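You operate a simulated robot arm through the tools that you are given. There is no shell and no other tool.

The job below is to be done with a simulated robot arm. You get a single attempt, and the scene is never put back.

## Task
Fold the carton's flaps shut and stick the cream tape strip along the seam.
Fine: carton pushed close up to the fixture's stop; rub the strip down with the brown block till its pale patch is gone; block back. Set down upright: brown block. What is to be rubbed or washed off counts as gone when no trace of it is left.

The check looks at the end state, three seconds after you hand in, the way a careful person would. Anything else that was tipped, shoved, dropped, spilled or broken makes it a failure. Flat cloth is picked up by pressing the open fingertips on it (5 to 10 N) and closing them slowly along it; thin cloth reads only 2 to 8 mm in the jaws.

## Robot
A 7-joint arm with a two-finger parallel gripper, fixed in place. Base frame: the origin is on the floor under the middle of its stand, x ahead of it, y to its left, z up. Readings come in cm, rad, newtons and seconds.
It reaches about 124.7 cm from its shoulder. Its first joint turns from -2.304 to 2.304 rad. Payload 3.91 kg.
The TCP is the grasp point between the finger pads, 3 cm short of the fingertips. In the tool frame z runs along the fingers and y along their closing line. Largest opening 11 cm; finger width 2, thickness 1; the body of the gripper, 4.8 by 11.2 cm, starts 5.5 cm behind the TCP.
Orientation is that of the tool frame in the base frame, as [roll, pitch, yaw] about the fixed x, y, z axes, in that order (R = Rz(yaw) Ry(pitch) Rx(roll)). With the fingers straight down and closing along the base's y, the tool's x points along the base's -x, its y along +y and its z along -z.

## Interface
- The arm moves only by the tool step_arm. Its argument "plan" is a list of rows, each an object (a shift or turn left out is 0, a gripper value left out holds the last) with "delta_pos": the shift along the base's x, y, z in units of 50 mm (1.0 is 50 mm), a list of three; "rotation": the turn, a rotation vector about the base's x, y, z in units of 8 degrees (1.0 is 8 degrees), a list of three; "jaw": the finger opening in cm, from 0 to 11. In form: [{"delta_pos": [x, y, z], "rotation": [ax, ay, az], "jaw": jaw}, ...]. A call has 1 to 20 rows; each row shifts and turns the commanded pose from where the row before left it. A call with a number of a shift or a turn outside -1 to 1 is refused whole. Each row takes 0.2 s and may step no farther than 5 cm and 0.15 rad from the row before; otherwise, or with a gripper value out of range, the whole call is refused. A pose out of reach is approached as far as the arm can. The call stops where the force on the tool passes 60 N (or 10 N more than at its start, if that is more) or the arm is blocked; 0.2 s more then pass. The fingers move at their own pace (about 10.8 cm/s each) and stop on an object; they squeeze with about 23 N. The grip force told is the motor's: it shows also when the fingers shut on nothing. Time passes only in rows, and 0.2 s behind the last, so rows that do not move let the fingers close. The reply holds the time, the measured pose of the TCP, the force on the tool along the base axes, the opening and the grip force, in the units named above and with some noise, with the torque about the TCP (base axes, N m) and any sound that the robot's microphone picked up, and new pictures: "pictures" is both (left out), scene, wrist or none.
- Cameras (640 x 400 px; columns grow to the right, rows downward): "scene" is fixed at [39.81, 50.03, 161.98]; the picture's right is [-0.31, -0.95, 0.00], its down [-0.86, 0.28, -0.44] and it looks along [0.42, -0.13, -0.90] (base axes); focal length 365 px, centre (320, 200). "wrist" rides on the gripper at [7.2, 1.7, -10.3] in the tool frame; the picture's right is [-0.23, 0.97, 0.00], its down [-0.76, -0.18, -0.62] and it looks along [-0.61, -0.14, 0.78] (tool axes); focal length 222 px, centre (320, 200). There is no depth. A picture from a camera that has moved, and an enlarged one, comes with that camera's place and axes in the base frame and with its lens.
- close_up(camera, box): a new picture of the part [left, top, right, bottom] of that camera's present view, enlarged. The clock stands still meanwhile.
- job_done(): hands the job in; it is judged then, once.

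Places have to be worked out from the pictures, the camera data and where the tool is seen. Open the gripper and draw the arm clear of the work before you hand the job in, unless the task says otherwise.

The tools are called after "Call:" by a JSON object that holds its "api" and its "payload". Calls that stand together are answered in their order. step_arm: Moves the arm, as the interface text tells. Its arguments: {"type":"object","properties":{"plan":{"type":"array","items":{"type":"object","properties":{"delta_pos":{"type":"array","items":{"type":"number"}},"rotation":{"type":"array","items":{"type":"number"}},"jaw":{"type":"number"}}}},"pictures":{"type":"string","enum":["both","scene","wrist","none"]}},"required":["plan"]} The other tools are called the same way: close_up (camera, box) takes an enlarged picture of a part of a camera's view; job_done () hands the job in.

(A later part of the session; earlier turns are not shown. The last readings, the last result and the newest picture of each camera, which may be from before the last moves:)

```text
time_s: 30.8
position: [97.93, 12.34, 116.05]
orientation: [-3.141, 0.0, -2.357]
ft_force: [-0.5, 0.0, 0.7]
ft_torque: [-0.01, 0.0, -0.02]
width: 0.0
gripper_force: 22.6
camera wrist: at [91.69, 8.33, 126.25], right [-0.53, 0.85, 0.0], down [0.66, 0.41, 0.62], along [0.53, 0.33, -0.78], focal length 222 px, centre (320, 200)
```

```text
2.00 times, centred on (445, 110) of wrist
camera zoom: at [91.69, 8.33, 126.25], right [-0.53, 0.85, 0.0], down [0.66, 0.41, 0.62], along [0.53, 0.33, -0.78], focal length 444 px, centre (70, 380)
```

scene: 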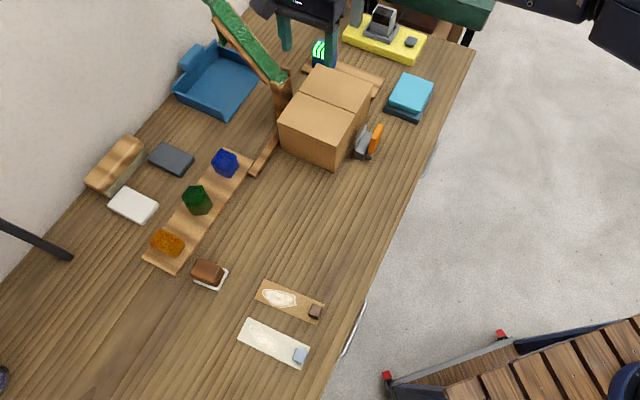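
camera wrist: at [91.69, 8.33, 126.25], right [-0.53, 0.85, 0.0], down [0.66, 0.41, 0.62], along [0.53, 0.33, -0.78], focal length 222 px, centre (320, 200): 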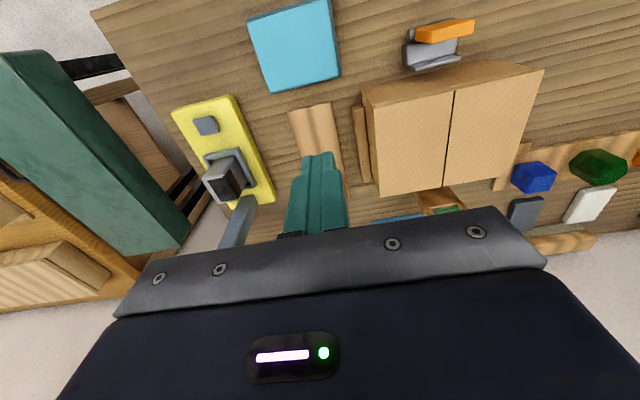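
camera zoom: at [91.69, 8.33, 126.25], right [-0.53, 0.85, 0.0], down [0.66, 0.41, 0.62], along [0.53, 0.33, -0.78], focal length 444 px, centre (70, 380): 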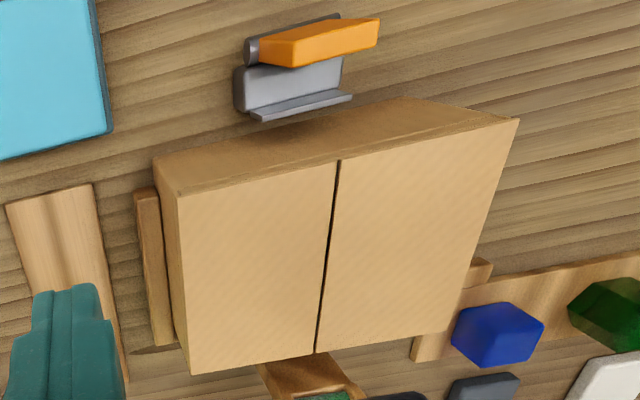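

The far face sits flush on the stop bar along its whole width, and the seam lies at about (88.5,25.9)–(98.9,36.6). Next I'll travel to the cream strip for a close view.

Call:
{"api": "step_arm", "payload": {"plan": [{"delta_pos": [-0.7, 0.6, 0.1]}, {"delta_pos": [-0.7, 0.6, 0]}, {"delta_pos": [-0.7, 0.6, 0]}, {"delta_pos": [-0.7, 0.6, 0]}, {"delta_pos": [-0.7, 0.6, 0]}, {"delta_pos": [-0.7, 0.6, 0]}, {"delta_pos": [-0.7, 0.6, 0]}, {"delta_pos": [-0.7, 0.6, 0]}, {"delta_pos": [-0.7, 0.6, 0]}, {"delta_pos": [-0.7, 0.6, 0]}, {"delta_pos": [-0.7, 0.6, 0]}, {"delta_pos": [-0.7, 0.6, 0]}, {"delta_pos": [-0.7, 0.6, 0]}, {"delta_pos": [-0.5, 0.6, -0.2], "jaw": 6}], "pictures": "both"}}

```text
time_s: 33.8
position: [50.11, 54.34, 115.21]
orientation: [-3.141, 0.0, -2.357]
ft_force: [0.4, 0.3, -0.6]
ft_torque: [0.03, 0.05, 0.02]
width: 6.0
gripper_force: 0.0
camera wrist: at [43.67, 50.34, 125.59], right [-0.53, 0.85, 0.0], down [0.66, 0.41, 0.62], along [0.53, 0.33, -0.78], focal length 222 px, centre (320, 200)
```

scene: 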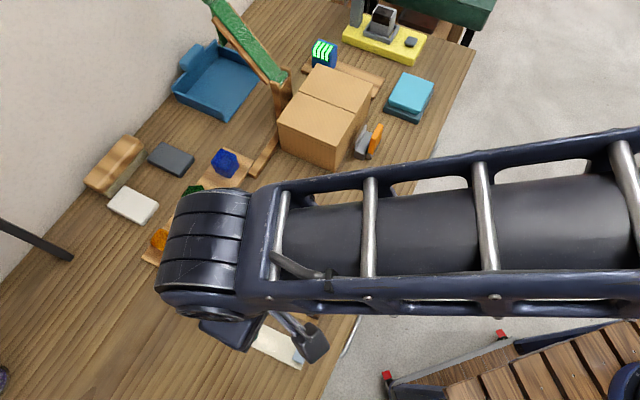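
wrist: 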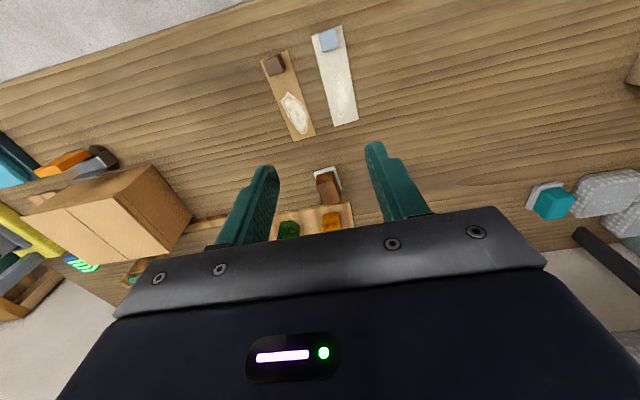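

Call:
{"api": "close_up", "payload": {"camera": "wrist", "box": [240, 10, 400, 150]}}

Call:
{"api": "close_up", "payload": {"camera": "wrist", "box": [290, 10, 370, 70]}}

Call:
{"api": "close_up", "payload": {"camera": "wrist", "box": [280, 140, 380, 240]}}

```text
2.86 times, centred on (320, 80) of wrist
camera zoom: at [43.67, 50.34, 125.59], right [-0.53, 0.85, 0.0], down [0.66, 0.41, 0.62], along [0.53, 0.33, -0.78], focal length 635 px, centre (320, 543)
```

zoom: 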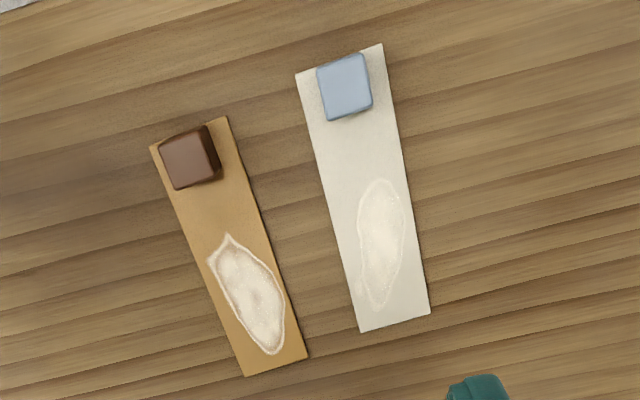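

```text
6.67 times, centred on (330, 40) of wrist
camera zoom: at [43.67, 50.34, 125.59], right [-0.53, 0.85, 0.0], down [0.66, 0.41, 0.62], along [0.53, 0.33, -0.78], focal length 1481 px, centre (253, 1267)
```

zoom: 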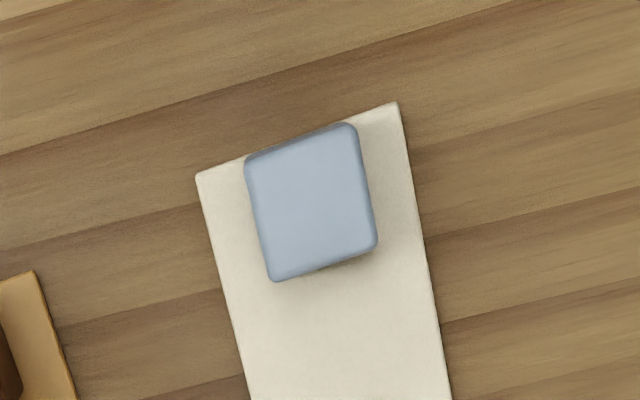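

```text
4.00 times, centred on (330, 190) of wrist
camera zoom: at [43.67, 50.34, 125.59], right [-0.53, 0.85, 0.0], down [0.66, 0.41, 0.62], along [0.53, 0.33, -0.78], focal length 888 px, centre (280, 240)
```

zoom: 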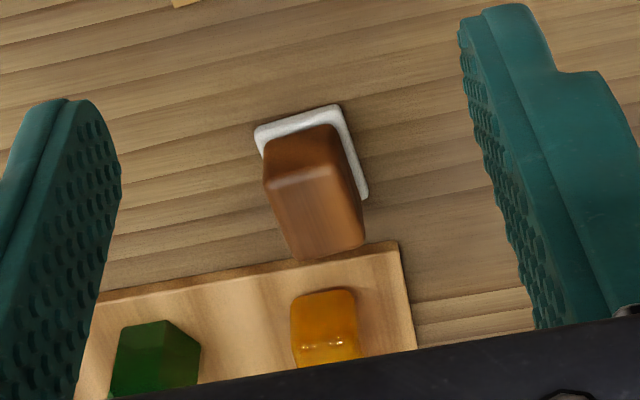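

The strip is about 14 × 4.5 cm, long axis at 48°, blue tab centred near (44.75, 52.6). I'll align 3° with it and lower the open fingers on both sides of the tab.

Call:
{"api": "step_arm", "payload": {"plan": [{"delta_pos": [-0.54, -0.17, 0], "rotation": [0, 0, 0.375]}, {"delta_pos": [-0.53, -0.18, -0.4]}, {"delta_pos": [0, 0, -0.8]}, {"delta_pos": [0, 0, -0.8]}, {"delta_pos": [0, 0, -0.8]}, {"delta_pos": [0, 0, -0.8]}, {"delta_pos": [0, 0, -0.8]}, {"delta_pos": [0, 0, -0.2]}], "pictures": "wrist"}}

```text
time_s: 35.6
position: [44.76, 52.51, 92.47]
orientation: [3.141, 0.0, -2.304]
ft_force: [0.6, 1.0, 0.1]
ft_torque: [-0.05, 0.01, 0.01]
width: 6.01
gripper_force: 0.0
camera wrist: at [38.61, 48.17, 102.66], right [-0.57, 0.82, 0.0], down [0.64, 0.45, 0.62], along [0.51, 0.36, -0.78], focal length 222 px, centre (320, 200)
```

wrist: 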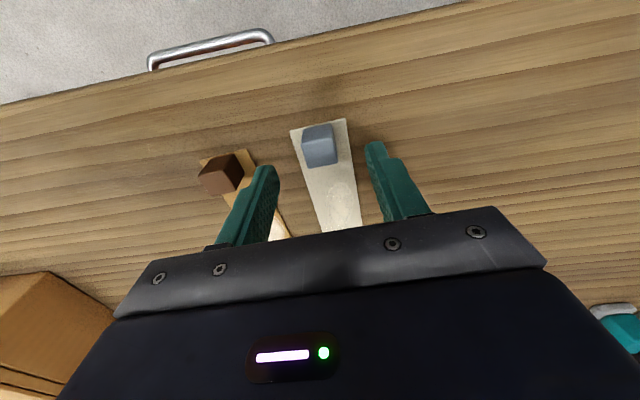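

Call:
{"api": "close_up", "payload": {"camera": "wrist", "box": [220, 90, 420, 240]}}

```text
2.67 times, centred on (320, 165) of wrist
camera zoom: at [38.61, 48.17, 102.66], right [-0.57, 0.82, 0.0], down [0.64, 0.45, 0.62], along [0.51, 0.36, -0.78], focal length 592 px, centre (320, 293)
```

zoom: 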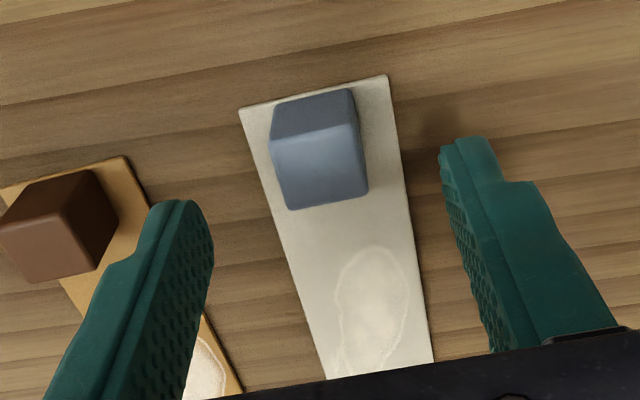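

The tab is centred between the fingers, with its top at z≈87.5. I'll step down carefully to find the table beside the strip.

Call:
{"api": "step_arm", "payload": {"plan": [{"delta_pos": [0, 0, -0.2]}, {"delta_pos": [0, 0, -0.2]}, {"delta_pos": [0, 0, -0.1]}], "pictures": "none"}}

Call:
{"api": "step_arm", "payload": {"plan": [{"delta_pos": [0, 0, -0.05]}, {"delta_pos": [0, 0, -0.05]}], "pictures": "none"}}

```text
time_s: 36.4
position: [44.53, 52.64, 89.95]
orientation: [3.141, -0.001, -2.303]
ft_force: [0.2, 0.4, -0.1]
ft_torque: [-0.02, -0.01, -0.01]
width: 6.02
gripper_force: 0.0
```

```text
time_s: 37.0
position: [44.62, 52.61, 89.52]
orientation: [-3.141, 0.0, -2.304]
ft_force: [-0.2, 0.4, -0.4]
ft_torque: [-0.03, -0.01, 0.02]
width: 6.01
gripper_force: 0.0
```

Call:
{"api": "step_arm", "payload": {"plan": [{"delta_pos": [0, 0, -0.04]}, {"delta_pos": [0, 0, -0.04]}], "pictures": "none"}}

Call:
{"api": "step_arm", "payload": {"plan": [{"delta_pos": [0, 0, -0.04]}, {"delta_pos": [0, 0, -0.04]}], "pictures": "none"}}

```text
time_s: 37.6
position: [44.64, 52.53, 88.99]
orientation: [3.141, -0.001, -2.303]
ft_force: [0.6, 0.0, 0.9]
ft_torque: [0.0, -0.01, 0.02]
width: 5.99
gripper_force: 0.1
```

```text
time_s: 38.2
position: [44.68, 52.47, 88.54]
orientation: [-3.142, 0.001, -2.305]
ft_force: [-0.9, -0.9, -0.5]
ft_torque: [0.0, -0.01, -0.03]
width: 5.99
gripper_force: 0.0
```

Call:
{"api": "step_arm", "payload": {"plan": [{"delta_pos": [0, 0, -0.04]}, {"delta_pos": [0, 0, 0]}], "pictures": "none"}}

Call:
{"api": "step_arm", "payload": {"plan": [{"delta_pos": [0, 0, -0.04]}, {"delta_pos": [0, 0, 0]}], "pictures": "wrist"}}

```text
time_s: 38.8
position: [44.8, 52.56, 88.45]
orientation: [3.141, 0.0, -2.303]
ft_force: [0.3, 0.1, 0.1]
ft_torque: [0.02, -0.02, 0.01]
width: 5.99
gripper_force: 0.0
```

```text
time_s: 39.4
position: [44.62, 52.53, 88.22]
orientation: [3.141, -0.001, -2.304]
ft_force: [0.2, 0.0, -0.2]
ft_torque: [-0.02, -0.01, 0.03]
width: 6.02
gripper_force: 0.1
camera wrist: at [38.58, 48.18, 98.49], right [-0.57, 0.82, 0.0], down [0.64, 0.45, 0.62], along [0.51, 0.36, -0.78], focal length 222 px, centre (320, 200)
```

wrist: 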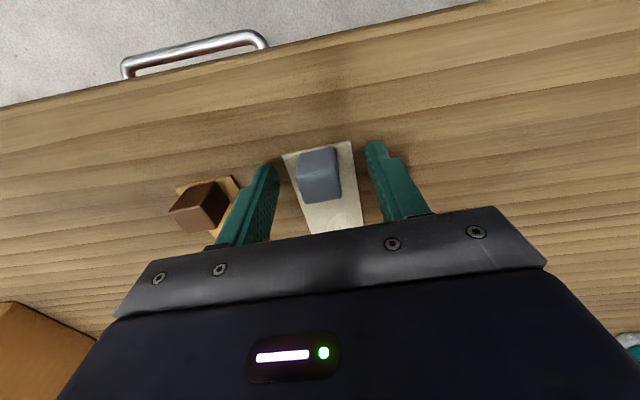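

Call:
{"api": "close_up", "payload": {"camera": "wrist", "box": [240, 120, 420, 240]}}

```text
3.33 times, centred on (330, 180) of wrist
camera zoom: at [38.58, 48.18, 98.49], right [-0.57, 0.82, 0.0], down [0.64, 0.45, 0.62], along [0.51, 0.36, -0.78], focal length 740 px, centre (287, 267)
```

zoom: 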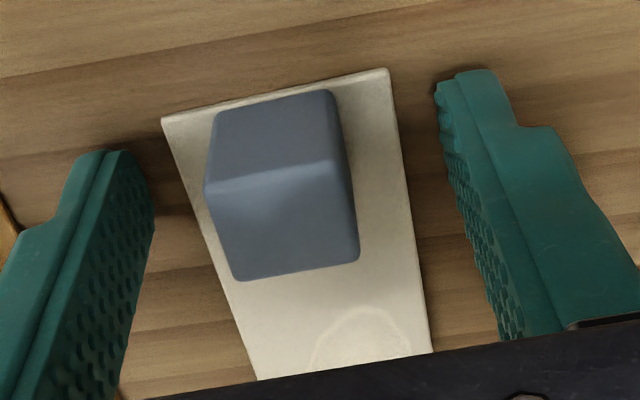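

The fingertips are just above the table on either side of the tab. Closing on the tab now.

Call:
{"api": "step_arm", "payload": {"plan": [{"jaw": 4}, {"jaw": 3}, {"jaw": 2}, {"jaw": 1}, {"jaw": 1}], "pictures": "wrist"}}

```text
time_s: 40.6
position: [44.69, 52.52, 88.24]
orientation: [3.141, 0.001, -2.304]
ft_force: [0.5, 0.8, 0.2]
ft_torque: [-0.02, -0.04, -0.01]
width: 4.46
gripper_force: 23.3
camera wrist: at [38.58, 48.19, 98.49], right [-0.57, 0.82, 0.0], down [0.64, 0.45, 0.62], along [0.51, 0.36, -0.78], focal length 222 px, centre (320, 200)
```

wrist: 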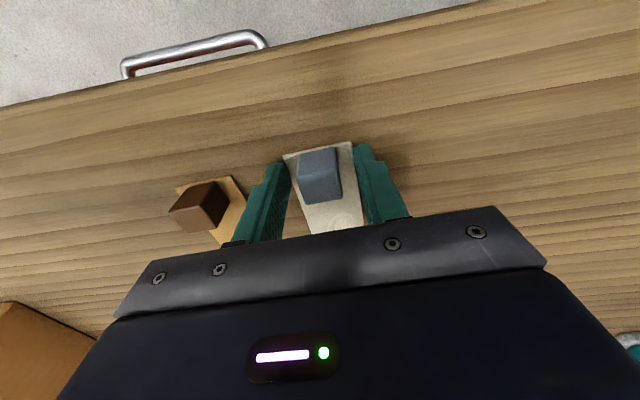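

The jaws stopped at 4.46 cm, which is the strip's width, so the tips are below its top face. I'll reopen, raise 0.6 cm and close on the tab.

Call:
{"api": "step_arm", "payload": {"plan": [{"jaw": 6}, {"jaw": 6}, {"delta_pos": [0, 0, 0.12]}, {"jaw": 4}, {"jaw": 3}, {"jaw": 2}, {"jaw": 1}, {"jaw": 1}], "pictures": "wrist"}}

```text
time_s: 42.4
position: [44.71, 52.42, 88.89]
orientation: [3.14, 0.002, -2.303]
ft_force: [-0.4, 0.1, -0.2]
ft_torque: [0.06, 0.0, 0.01]
width: 2.25
gripper_force: 23.3
camera wrist: at [38.56, 48.2, 99.11], right [-0.57, 0.82, 0.0], down [0.64, 0.45, 0.62], along [0.51, 0.36, -0.78], focal length 222 px, centre (320, 200)
```

wrist: 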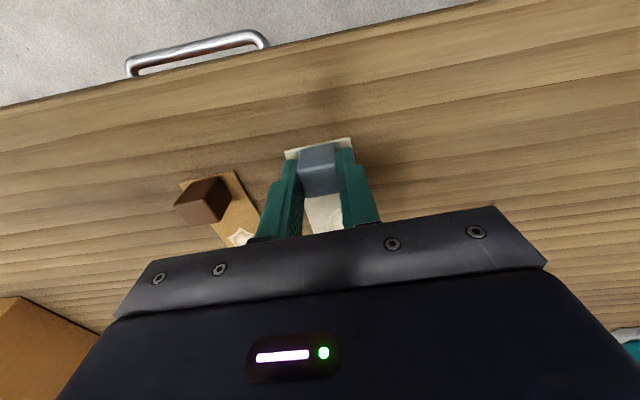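

Width 2.25 cm – the tab is held. Lifting slowly to see how the strip behaves.

Call:
{"api": "step_arm", "payload": {"plan": [{"delta_pos": [0, 0, 0.1]}, {"delta_pos": [0, 0, 0.2]}, {"delta_pos": [0, 0, 0.4]}, {"delta_pos": [0, 0, 0.6]}, {"delta_pos": [0, 0, 0.8]}], "pictures": "both"}}

```text
time_s: 43.6
position: [44.66, 52.62, 99.49]
orientation: [3.14, 0.0, -2.304]
ft_force: [0.7, 0.7, -1.2]
ft_torque: [0.0, 0.01, -0.02]
width: 2.26
gripper_force: 22.8
camera wrist: at [38.57, 48.41, 109.73], right [-0.57, 0.82, 0.0], down [0.64, 0.45, 0.62], along [0.51, 0.36, -0.78], focal length 222 px, centre (320, 200)
```

scene: 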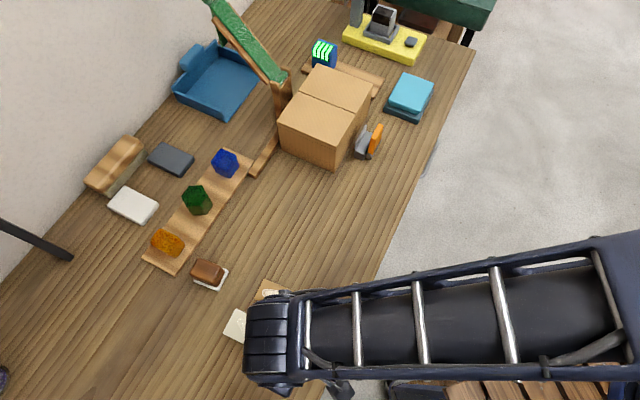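
wrist: 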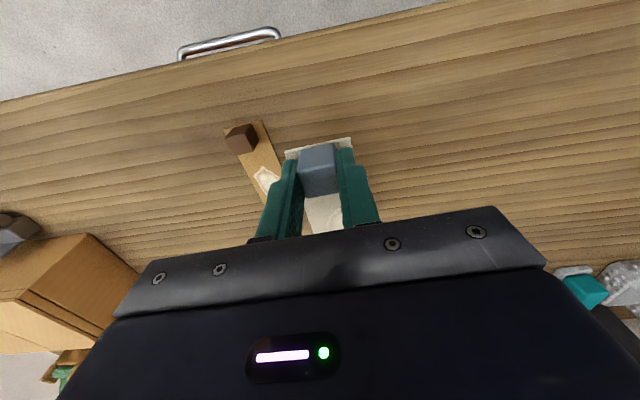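

The strip lifts as a stiff piece with the tab. I'll raise it well clear, turn it back about 2.7° to match the seam, and carry it over to the carton.

Call:
{"api": "step_arm", "payload": {"plan": [{"delta_pos": [0, 0, 0.8]}, {"delta_pos": [0, 0, 0.8]}, {"delta_pos": [0, 0, 0.8]}, {"delta_pos": [0.4, -0.23, 0.5]}, {"delta_pos": [0.7, -0.4, 0], "rotation": [0, 0, -0.34]}, {"delta_pos": [0.8, -0.46, 0]}, {"delta_pos": [0.8, -0.46, 0]}, {"delta_pos": [0.8, -0.46, 0]}, {"delta_pos": [0.8, -0.46, 0]}, {"delta_pos": [0.8, -0.46, 0]}, {"delta_pos": [0.8, -0.46, 0]}, {"delta_pos": [0.8, -0.46, 0]}, {"delta_pos": [0.8, -0.46, 0]}, {"delta_pos": [0.8, -0.46, 0]}, {"delta_pos": [0.65, -0.37, 0]}], "pictures": "both"}}

```text
time_s: 46.8
position: [89.34, 26.97, 113.82]
orientation: [-3.141, 0.0, -2.349]
ft_force: [-0.8, 0.2, -0.6]
ft_torque: [-0.02, 0.01, -0.01]
width: 2.25
gripper_force: 23.2
camera wrist: at [83.06, 22.94, 124.14], right [-0.53, 0.85, 0.0], down [0.66, 0.42, 0.62], along [0.53, 0.33, -0.78], focal length 222 px, centre (320, 200)
```

scene: 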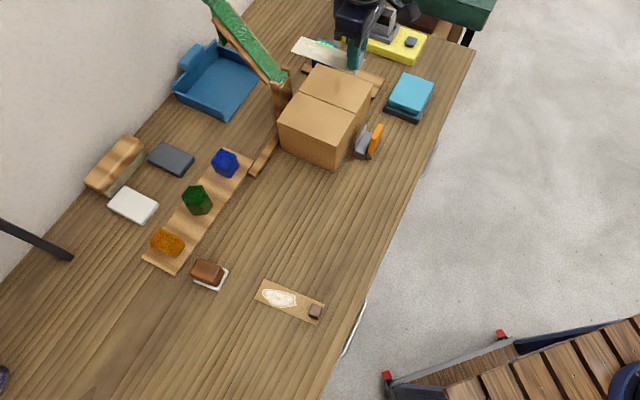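
wrist: 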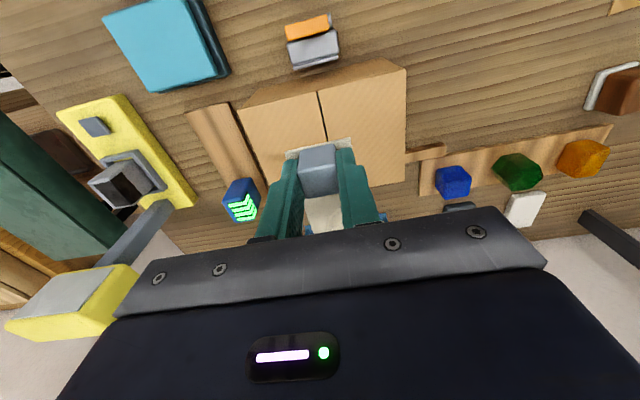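

Call:
{"api": "close_up", "payload": {"camera": "wrist", "box": [230, 40, 430, 240]}}

Call:
{"api": "close_up", "payload": {"camera": "scene", "box": [260, 20, 400, 180]}}

```text
2.00 times, centred on (330, 140) of wrist
camera zoom: at [83.06, 22.94, 124.14], right [-0.53, 0.85, 0.0], down [0.66, 0.42, 0.62], along [0.53, 0.33, -0.78], focal length 444 px, centre (300, 320)
```

zoom: 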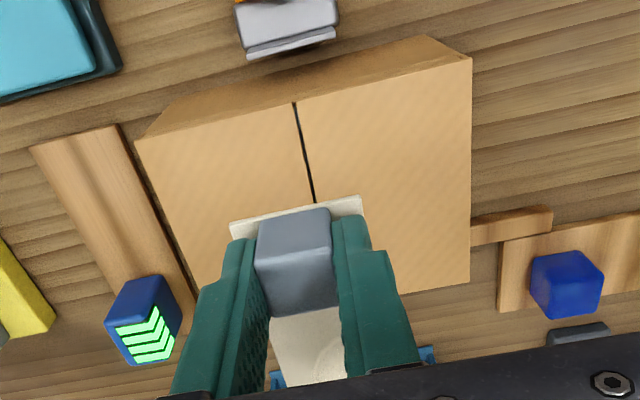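

```text
2.50 times, centred on (330, 100) of scene
camera zoom: at [39.81, 50.03, 161.98], right [-0.31, -0.95, 0.0], down [-0.86, 0.28, -0.44], along [0.42, -0.13, -0.9], focal length 912 px, centre (295, 450)
```

zoom: 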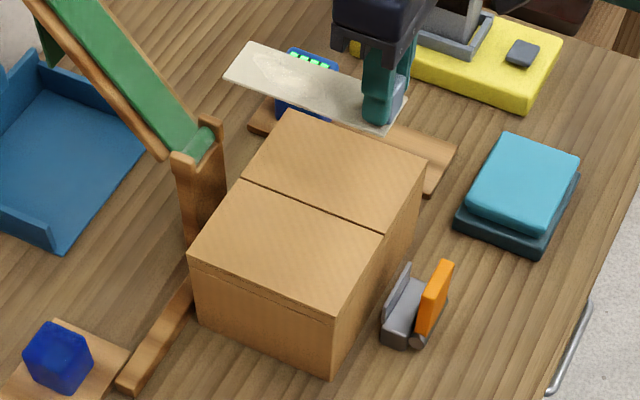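

The strip's near end and centreline match the seam within a few millimetres. Lowering to just above the flaps, then in fine steps.

Call:
{"api": "step_arm", "payload": {"plan": [{"delta_pos": [0, 0, -0.7]}, {"delta_pos": [0, 0, -0.7]}, {"delta_pos": [0, 0, -0.6]}, {"delta_pos": [0, 0, -0.4]}], "pictures": "both"}}

```text
time_s: 47.8
position: [89.3, 26.78, 101.92]
orientation: [3.141, 0.0, -2.352]
ft_force: [-0.1, -1.1, 0.5]
ft_torque: [0.0, -0.01, -0.01]
width: 2.27
gripper_force: 22.9
camera wrist: at [83.03, 22.8, 112.24], right [-0.53, 0.85, 0.0], down [0.66, 0.42, 0.62], along [0.53, 0.33, -0.78], focal length 222 px, centre (320, 200)
```

scene: 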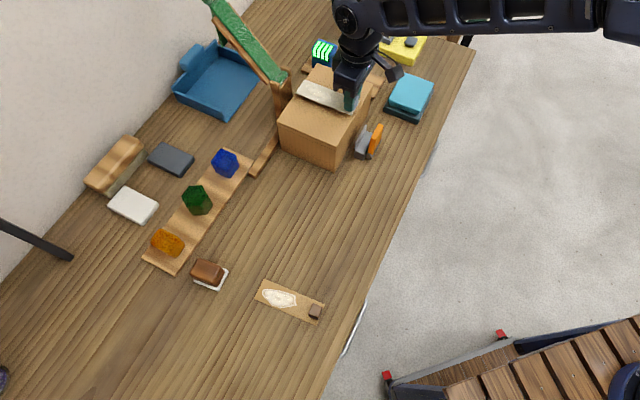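
wrist: 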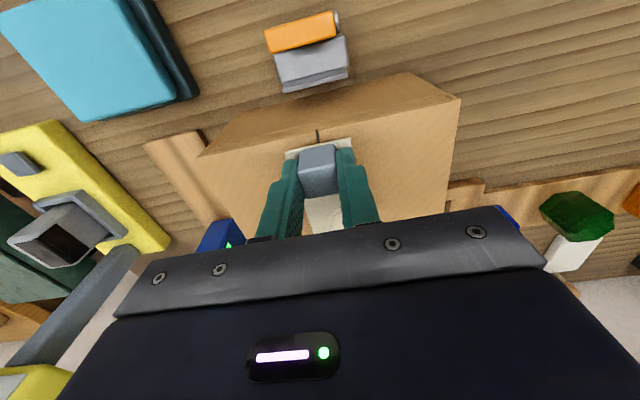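

Call:
{"api": "close_up", "payload": {"camera": "wrist", "box": [250, 100, 400, 240]}}

Call:
{"api": "close_up", "payload": {"camera": "scene", "box": [270, 50, 390, 170]}}

```text
2.86 times, centred on (325, 170) of wrist
camera zoom: at [83.03, 22.8, 112.24], right [-0.53, 0.85, 0.0], down [0.66, 0.42, 0.62], along [0.53, 0.33, -0.78], focal length 635 px, centre (306, 286)
```

zoom: 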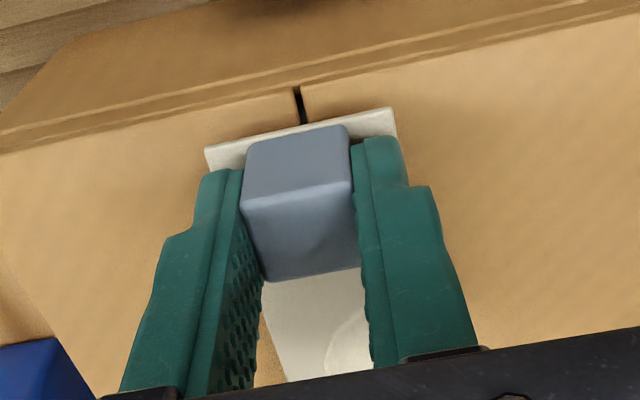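

```text
3.33 times, centred on (330, 110) of scene
camera zoom: at [39.81, 50.03, 161.98], right [-0.31, -0.95, 0.0], down [-0.86, 0.28, -0.44], along [0.42, -0.13, -0.9], focal length 1216 px, centre (287, 500)
```

zoom: 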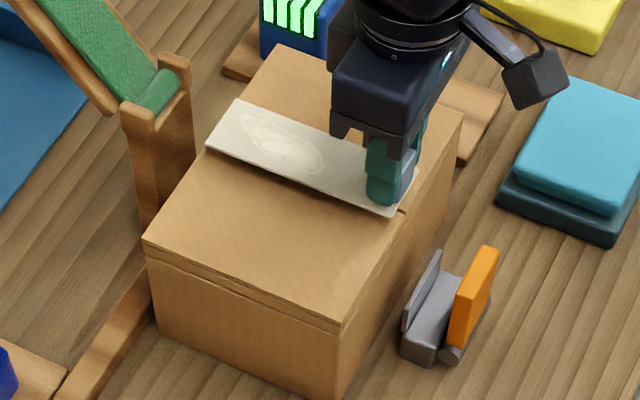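

The strip is centred over the seam just above the flaps. Lowering in 2 mm steps until it bears on the carton.

Call:
{"api": "step_arm", "payload": {"plan": [{"delta_pos": [0.01, 0.01, -0.1]}, {"delta_pos": [0, 0, -0.06]}, {"delta_pos": [0, 0, -0.04]}], "pictures": "none"}}

Call:
{"api": "step_arm", "payload": {"plan": [{"delta_pos": [0, 0, -0.04]}, {"delta_pos": [0, 0, 0]}], "pictures": "none"}}

```text
time_s: 48.6
position: [89.5, 26.92, 100.97]
orientation: [3.141, 0.002, -2.351]
ft_force: [-0.2, 0.2, -0.5]
ft_torque: [0.02, 0.01, 0.0]
width: 2.26
gripper_force: 22.9
```

```text
time_s: 49.2
position: [89.58, 26.97, 100.6]
orientation: [-3.141, 0.0, -2.352]
ft_force: [0.4, -0.1, 1.3]
ft_torque: [-0.02, -0.01, 0.02]
width: 2.24
gripper_force: 22.9
```

Call:
{"api": "step_arm", "payload": {"plan": [{"delta_pos": [0, 0, -0.04]}, {"delta_pos": [0, 0, 0]}], "pictures": "none"}}

Call:
{"api": "step_arm", "payload": {"plan": [{"delta_pos": [0, 0, -0.04]}, {"delta_pos": [0, 0, 0]}], "pictures": "none"}}

```text
time_s: 49.8
position: [89.38, 26.89, 100.57]
orientation: [3.142, 0.0, -2.351]
ft_force: [0.0, -1.2, 0.3]
ft_torque: [0.0, 0.02, 0.01]
width: 2.24
gripper_force: 22.7
```

```text
time_s: 50.4
position: [89.47, 26.98, 100.32]
orientation: [-3.139, 0.001, -2.351]
ft_force: [-1.1, -0.8, 4.3]
ft_torque: [0.14, -0.2, 0.0]
width: 2.27
gripper_force: 23.2
```

Contact at 4 N. I'll press slightly more so that it takes hold.

Call:
{"api": "step_arm", "payload": {"plan": [{"delta_pos": [0, 0, -0.02]}, {"delta_pos": [0, 0, -0.02]}, {"delta_pos": [0, 0, 0]}], "pictures": "both"}}

```text
time_s: 51.2
position: [89.42, 26.93, 100.11]
orientation: [-3.14, 0.003, -2.35]
ft_force: [-1.0, -1.2, 14.7]
ft_torque: [0.02, 0.03, -0.02]
width: 2.25
gripper_force: 23.3
camera wrist: at [83.17, 22.9, 110.4], right [-0.53, 0.85, 0.0], down [0.66, 0.42, 0.62], along [0.53, 0.33, -0.78], focal length 222 px, centre (320, 200)
```

scene: 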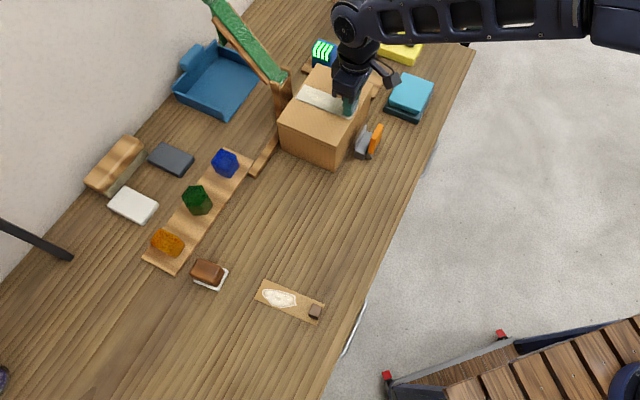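
wrist: 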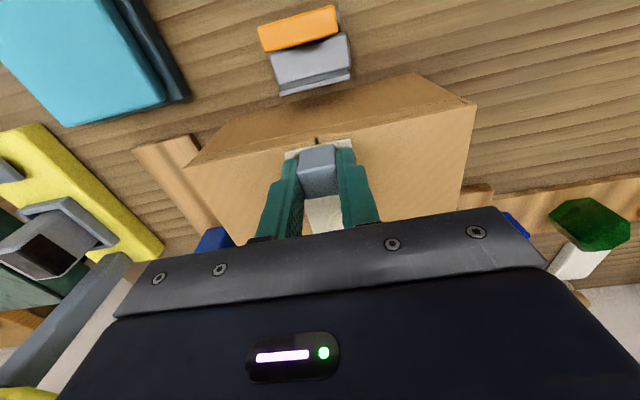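

The strip is pressed on at about 15 N along the seam. I'll open gently and rise.

Call:
{"api": "step_arm", "payload": {"plan": [{"delta_pos": [0, 0, 0.02], "jaw": 2.6}, {"jaw": 3}, {"jaw": 4}, {"delta_pos": [0, 0, 0.3], "jaw": 4}, {"delta_pos": [0, 0, 0.7]}, {"delta_pos": [0, 0, 0.8]}, {"delta_pos": [0, 0, 0.8]}, {"delta_pos": [0, 0, 0.8]}], "pictures": "both"}}

```text
time_s: 53.0
position: [89.8, 26.9, 117.22]
orientation: [3.141, -0.002, -2.351]
ft_force: [-0.3, 0.0, -1.1]
ft_torque: [-0.04, 0.05, 0.01]
width: 3.99
gripper_force: 0.1
camera wrist: at [83.48, 22.92, 127.45], right [-0.53, 0.85, 0.0], down [0.66, 0.42, 0.62], along [0.53, 0.33, -0.78], focal length 222 px, centre (320, 200)
```

scene: 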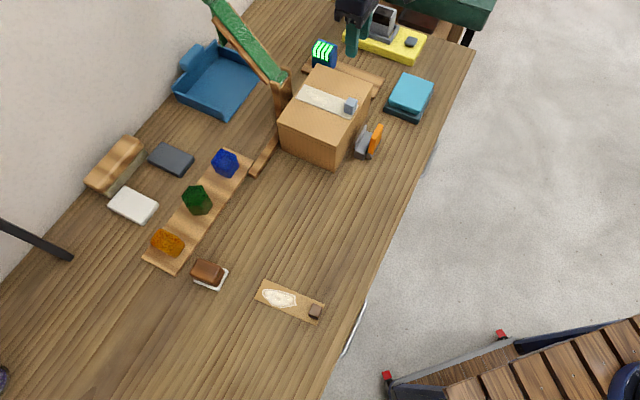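
wrist: 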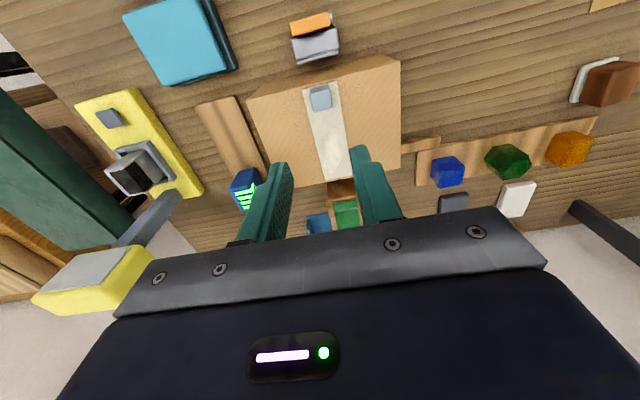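

Call:
{"api": "close_up", "payload": {"camera": "wrist", "box": [240, 50, 420, 200]}}

Call:
{"api": "close_up", "payload": {"camera": "scene", "box": [270, 50, 390, 170]}}

Call:
{"api": "close_up", "payload": {"camera": "scene", "box": [170, 240, 250, 310]}}

```text
2.67 times, centred on (330, 125) of wrist
camera zoom: at [83.48, 22.92, 127.45], right [-0.53, 0.85, 0.0], down [0.66, 0.42, 0.62], along [0.53, 0.33, -0.78], focal length 592 px, centre (293, 400)
```

zoom: 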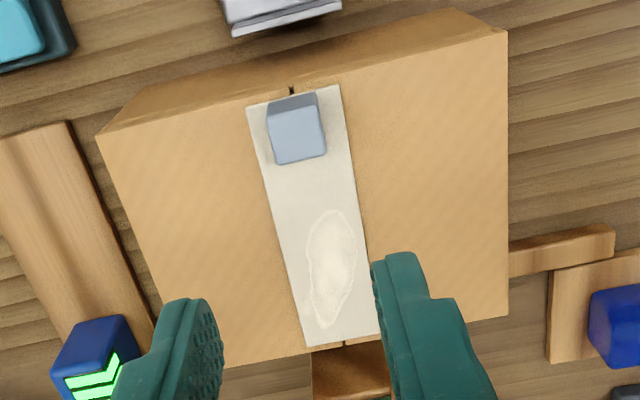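

```text
3.33 times, centred on (330, 110) of scene
camera zoom: at [39.81, 50.03, 161.98], right [-0.31, -0.95, 0.0], down [-0.86, 0.28, -0.44], along [0.42, -0.13, -0.9], focal length 1216 px, centre (287, 500)
```

zoom: 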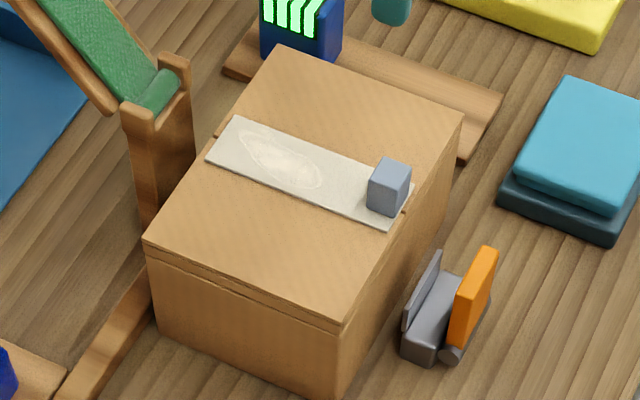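

```text
5.71 times, centred on (210, 275) of scene
camera zoom: at [39.81, 50.03, 161.98], right [-0.31, -0.95, 0.0], down [-0.86, 0.28, -0.44], along [0.42, -0.13, -0.9], focal length 2084 px, centre (949, -229)
```

zoom: 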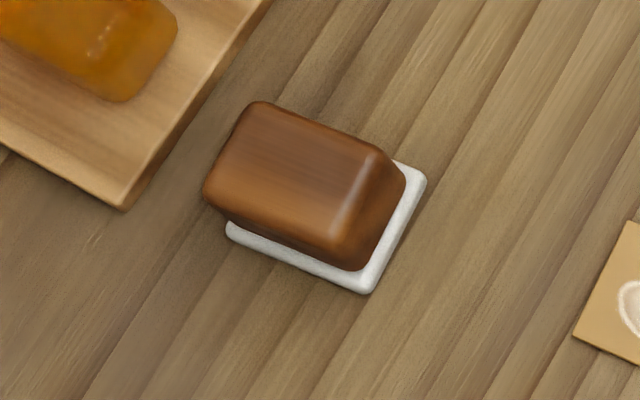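

The strip lies centred over the seam; its pale patch is on the wall-side half (roughly w 87–94.5). Now to the brown block: I'll hover over it to see how it sits.

Call:
{"api": "step_arm", "payload": {"plan": [{"delta_pos": [-0.45, 0.75, 0]}, {"delta_pos": [-0.45, 0.75, 0]}, {"delta_pos": [-0.45, 0.75, 0]}, {"delta_pos": [-0.45, 0.75, 0]}, {"delta_pos": [-0.45, 0.75, 0]}, {"delta_pos": [-0.45, 0.75, 0]}, {"delta_pos": [-0.45, 0.75, 0]}, {"delta_pos": [-0.45, 0.75, 0]}, {"delta_pos": [-0.45, 0.75, -0.4]}, {"delta_pos": [-0.45, 0.75, -0.6]}, {"delta_pos": [-0.25, 0.3, -0.8], "jaw": 8}], "pictures": "both"}}

```text
refused: row 10 steps farther than a row can; nothing moved
```

Call:
{"api": "step_arm", "payload": {"plan": [{"delta_pos": [-0.45, 0.75, 0]}, {"delta_pos": [-0.45, 0.75, 0]}, {"delta_pos": [-0.45, 0.75, 0]}, {"delta_pos": [-0.45, 0.75, 0]}, {"delta_pos": [-0.45, 0.75, 0]}, {"delta_pos": [-0.45, 0.75, 0]}, {"delta_pos": [-0.45, 0.75, 0]}, {"delta_pos": [-0.45, 0.75, 0]}, {"delta_pos": [-0.45, 0.75, 0]}, {"delta_pos": [-0.45, 0.75, -0.3]}, {"delta_pos": [-0.25, 0.3, -0.8], "jaw": 8}, {"delta_pos": [0, 0, -0.7]}], "pictures": "both"}}

```text
time_s: 55.6
position: [65.59, 65.9, 108.31]
orientation: [-3.139, 0.003, -2.35]
ft_force: [0.4, -0.4, 0.9]
ft_torque: [0.02, -0.03, 0.0]
width: 8.0
gripper_force: 0.1
camera wrist: at [59.33, 61.88, 118.6], right [-0.53, 0.85, 0.0], down [0.66, 0.42, 0.62], along [0.53, 0.33, -0.78], focal length 222 px, centre (320, 200)
```

scene: 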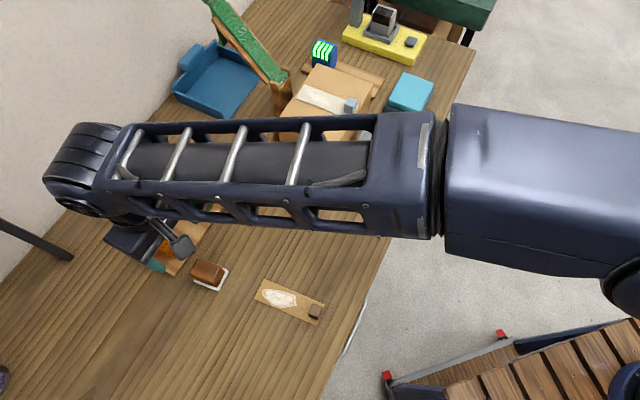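
wrist: 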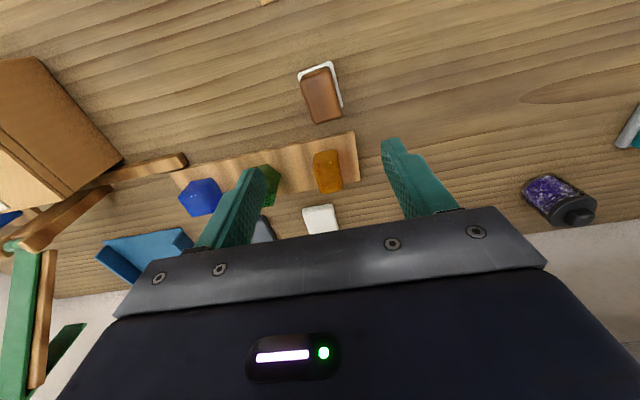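

Call:
{"api": "close_up", "payload": {"camera": "wrist", "box": [270, 45, 370, 135]}}

Call:
{"api": "close_up", "payload": {"camera": "scene", "box": [150, 230, 250, 310]}}

```text
4.44 times, centred on (320, 90) of wrist
camera zoom: at [59.33, 61.88, 118.6], right [-0.53, 0.85, 0.0], down [0.66, 0.42, 0.62], along [0.53, 0.33, -0.78], focal length 987 px, centre (320, 689)
```

zoom: 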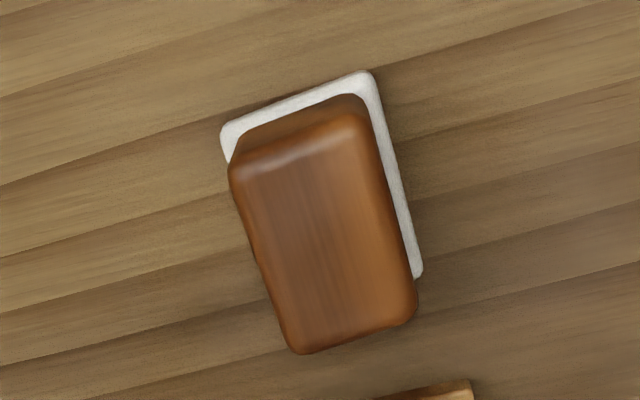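

```text
5.00 times, centred on (200, 270) of scene
camera zoom: at [39.81, 50.03, 161.98], right [-0.31, -0.95, 0.0], down [-0.86, 0.28, -0.44], along [0.42, -0.13, -0.9], focal length 1824 px, centre (920, -150)
```

zoom: 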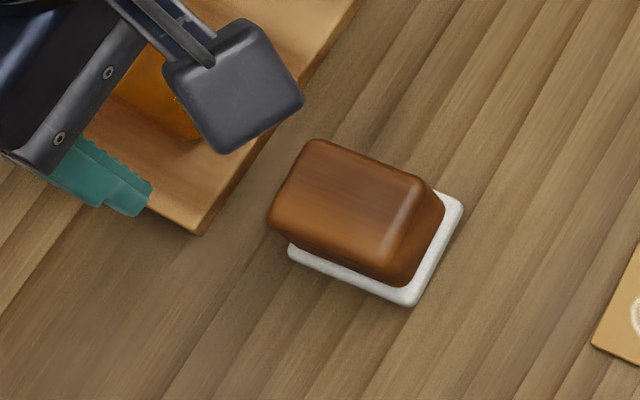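

The block is about 5 × 3.7 cm, centred on its white tray near (65.5, 65.85), turned to about 50.5°. I'll align the tool and lower partway around it.

Call:
{"api": "step_arm", "payload": {"plan": [{"delta_pos": [-0.02, 0, 0], "rotation": [0, 0, 0.64]}, {"delta_pos": [0, 0, -0.7]}, {"delta_pos": [0, 0, -0.7]}, {"delta_pos": [0, 0, -0.7]}, {"delta_pos": [0, 0, -0.5]}], "pictures": "wrist"}}

Call:
{"api": "close_up", "payload": {"camera": "wrist", "box": [230, 70, 430, 230]}}

```text
time_s: 56.8
position: [65.72, 65.66, 95.09]
orientation: [3.141, 0.002, -2.262]
ft_force: [0.3, 0.2, -0.2]
ft_torque: [0.0, -0.02, -0.04]
width: 8.0
gripper_force: 0.0
camera wrist: at [59.79, 61.25, 105.28], right [-0.61, 0.8, 0.0], down [0.62, 0.47, 0.62], along [0.5, 0.38, -0.78], focal length 222 px, centre (320, 200)
```

wrist: 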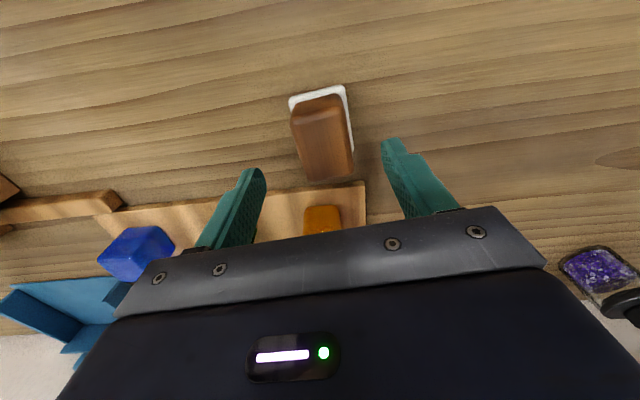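

```text
2.50 times, centred on (330, 150) of wrist
camera zoom: at [59.79, 61.25, 105.28], right [-0.61, 0.8, 0.0], down [0.62, 0.47, 0.62], along [0.5, 0.38, -0.78], focal length 555 px, centre (295, 325)
```

zoom: 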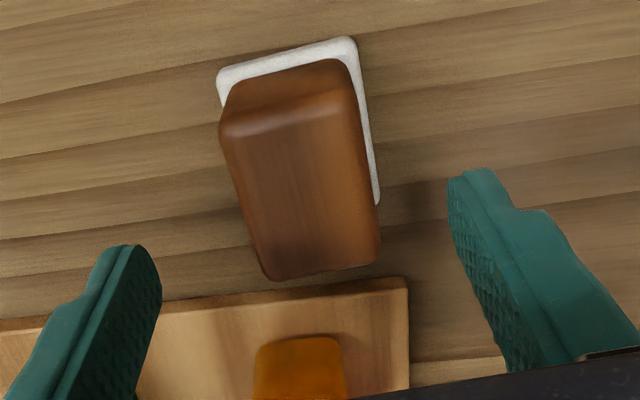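

The block sits centred and aligned between the fingers, top near z≈89.7. Lowering so the tips end about 1.8 cm above the tray, then closing.

Call:
{"api": "step_arm", "payload": {"plan": [{"delta_pos": [0, 0, -0.4]}, {"delta_pos": [0, 0, -0.4]}, {"delta_pos": [0, 0, -0.14]}, {"jaw": 6}, {"jaw": 5}, {"jaw": 4}, {"jaw": 3}, {"jaw": 2.5}, {"jaw": 2.5}], "pictures": "wrist"}}

```text
time_s: 58.8
position: [65.58, 65.79, 90.48]
orientation: [3.14, 0.001, -2.261]
ft_force: [-0.7, 1.1, -0.2]
ft_torque: [0.0, -0.03, -0.03]
width: 3.97
gripper_force: 23.2
camera wrist: at [59.65, 61.31, 100.73], right [-0.61, 0.8, 0.0], down [0.62, 0.47, 0.62], along [0.5, 0.38, -0.78], focal length 222 px, centre (320, 200)
```

wrist: 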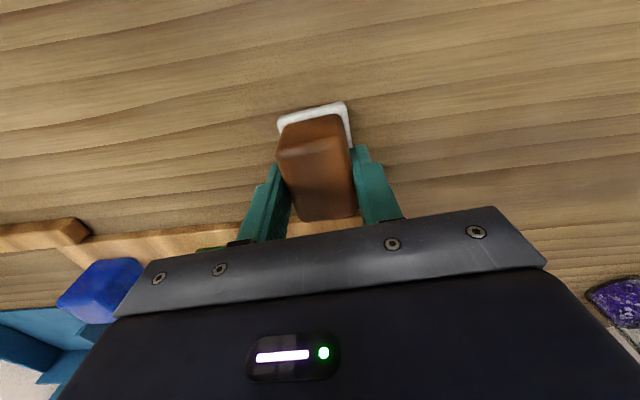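

Block gripped (3.97 cm wide) at TCP (65.5, 65.85, 90.45), yaw −2.261 – I'll remember that for putting it back. Lifting straight up.

Call:
{"api": "step_arm", "payload": {"plan": [{"delta_pos": [0, 0, 0.1]}, {"delta_pos": [0, 0, 0.3]}, {"delta_pos": [0, 0, 0.6]}, {"delta_pos": [0, 0, 0.8]}, {"delta_pos": [0, 0, 0.8]}, {"delta_pos": [0, 0, 0.8]}, {"delta_pos": [0, 0, 0.8]}, {"delta_pos": [0, 0, 0.7]}], "pictures": "both"}}

```text
time_s: 60.6
position: [65.41, 65.71, 114.87]
orientation: [3.141, -0.002, -2.262]
ft_force: [0.3, 1.0, -1.3]
ft_torque: [-0.01, 0.05, 0.04]
width: 3.97
gripper_force: 22.8
camera wrist: at [59.44, 61.2, 125.18], right [-0.61, 0.8, 0.0], down [0.62, 0.47, 0.62], along [0.49, 0.38, -0.78], focal length 222 px, centre (320, 200)
```

scene: 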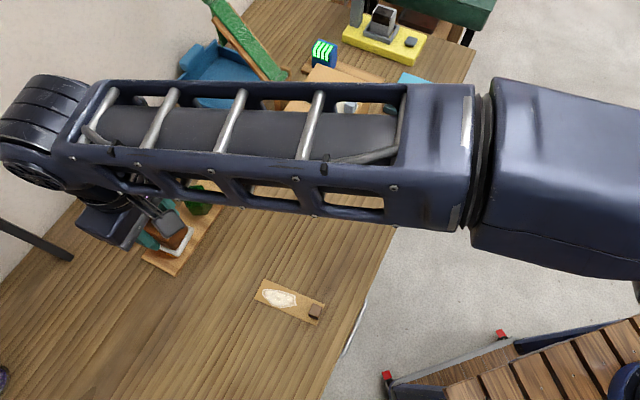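
wrist: 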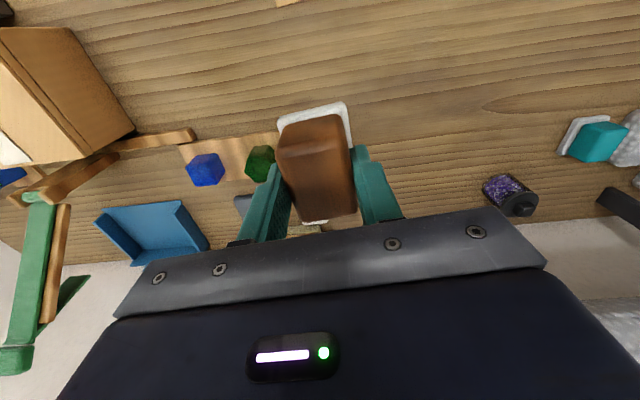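

The white pad came up with the block – it's the block's own felt sole (about 6 × 4.7 cm). I'll carry it over the strip's patch, squared with the strip.

Call:
{"api": "step_arm", "payload": {"plan": [{"delta_pos": [0.59, -0.668, 0], "rotation": [0, 0, -0.32]}, {"delta_pos": [0.59, -0.668, 0], "rotation": [0, 0, -0.32]}, {"delta_pos": [0.59, -0.668, 0]}, {"delta_pos": [0.59, -0.668, 0]}, {"delta_pos": [0.59, -0.668, 0]}, {"delta_pos": [0.59, -0.668, 0]}, {"delta_pos": [0.59, -0.668, 0]}, {"delta_pos": [0.59, -0.668, 0]}, {"delta_pos": [0.59, -0.668, 0]}, {"delta_pos": [0.59, -0.668, 0]}, {"delta_pos": [0, 0, -0.5]}, {"delta_pos": [0, 0, -0.5]}, {"delta_pos": [0, 0, -0.5]}, {"delta_pos": [0, 0, -0.5]}], "pictures": "both"}}

```text
time_s: 63.6
position: [95.11, 32.43, 104.87]
orientation: [3.141, 0.0, -2.351]
ft_force: [-0.2, -0.1, -1.5]
ft_torque: [-0.02, -0.04, -0.04]
width: 3.99
gripper_force: 22.8
camera wrist: at [88.68, 28.43, 115.12], right [-0.53, 0.85, 0.0], down [0.66, 0.42, 0.62], along [0.53, 0.33, -0.78], focal length 222 px, centre (320, 200)
```

scene: 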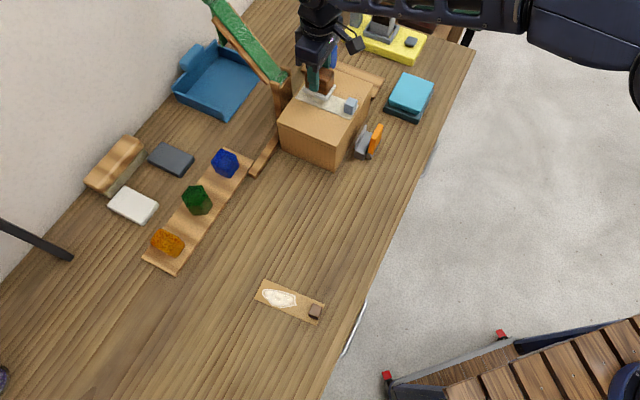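
wrist: 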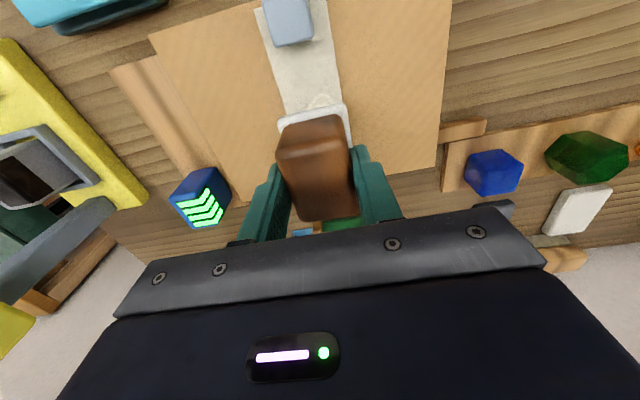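

The sole hovers over the patch area, in line with the strip. Lowering in small steps to touch down.

Call:
{"api": "step_arm", "payload": {"plan": [{"delta_pos": [0, 0, -0.2]}, {"delta_pos": [0, 0, -0.16]}, {"delta_pos": [0, 0, -0.06]}], "pictures": "none"}}

Call:
{"api": "step_arm", "payload": {"plan": [{"delta_pos": [0, 0, -0.04]}, {"delta_pos": [0, 0, 0]}], "pictures": "none"}}

```text
time_s: 64.4
position: [95.15, 32.49, 102.87]
orientation: [3.141, 0.0, -2.351]
ft_force: [-1.0, 1.0, -1.4]
ft_torque: [0.01, 0.03, 0.0]
width: 3.97
gripper_force: 23.2
```

```text
time_s: 65.0
position: [95.2, 32.41, 102.63]
orientation: [-3.141, 0.001, -2.351]
ft_force: [-0.2, 0.4, -1.9]
ft_torque: [0.0, 0.04, -0.02]
width: 3.98
gripper_force: 22.9
```

Call:
{"api": "step_arm", "payload": {"plan": [{"delta_pos": [0, 0, -0.04]}, {"delta_pos": [0, 0, 0]}], "pictures": "none"}}

Call:
{"api": "step_arm", "payload": {"plan": [{"delta_pos": [0, 0, -0.04]}, {"delta_pos": [0, 0, 0]}], "pictures": "none"}}

```text
time_s: 65.6
position: [95.13, 32.6, 102.42]
orientation: [3.141, 0.001, -2.35]
ft_force: [0.0, -0.2, -2.5]
ft_torque: [0.01, -0.01, -0.01]
width: 3.98
gripper_force: 23.3
```

```text
time_s: 66.2
position: [95.08, 32.43, 102.2]
orientation: [3.142, -0.001, -2.35]
ft_force: [-0.6, 0.0, 1.0]
ft_torque: [-0.02, 0.02, 0.03]
width: 3.97
gripper_force: 23.0
```

Call:
{"api": "step_arm", "payload": {"plan": [{"delta_pos": [0, 0, -0.02]}, {"delta_pos": [0, 0, 0]}], "pictures": "none"}}

Call:
{"api": "step_arm", "payload": {"plan": [{"delta_pos": [0, 0, -0.02]}, {"delta_pos": [0, 0, 0]}], "pictures": "none"}}

```text
time_s: 66.8
position: [95.22, 32.45, 102.27]
orientation: [-3.141, 0.001, -2.351]
ft_force: [0.8, 0.9, 10.2]
ft_torque: [0.02, 0.04, 0.01]
width: 3.96
gripper_force: 22.4
```

```text
time_s: 67.4
position: [95.2, 32.3, 102.08]
orientation: [3.141, 0.001, -2.351]
ft_force: [-0.6, -0.1, 15.6]
ft_torque: [-0.09, 0.13, -0.02]
width: 3.98
gripper_force: 23.2
```

Pressing at about 15 N. I'll ease slightly and make a first short stroke along the strip to see friction and effect.

Call:
{"api": "step_arm", "payload": {"plan": [{"delta_pos": [0.1, 0.1, 0.01]}, {"delta_pos": [0.1, 0.1, 0]}, {"delta_pos": [0.1, 0.1, 0]}], "pictures": "both"}}

```text
time_s: 68.2
position: [96.64, 34.03, 102.08]
orientation: [-3.14, -0.001, -2.351]
ft_force: [-3.0, -2.7, 17.1]
ft_torque: [-0.2, 0.23, -0.04]
width: 3.99
gripper_force: 23.6
camera wrist: at [90.29, 30.01, 112.37], right [-0.53, 0.85, 0.0], down [0.66, 0.42, 0.62], along [0.53, 0.33, -0.78], focal length 222 px, centre (320, 200)
```

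scene: 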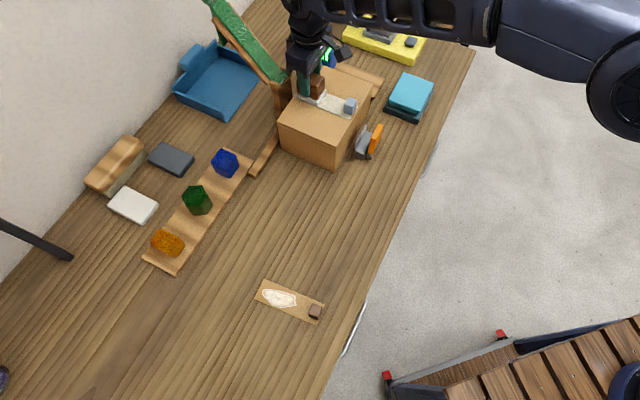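
wrist: 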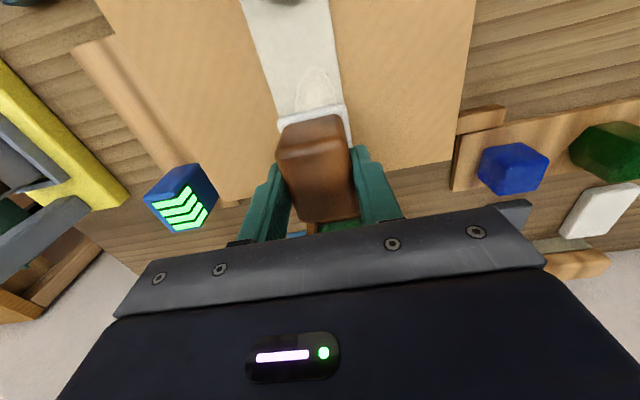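

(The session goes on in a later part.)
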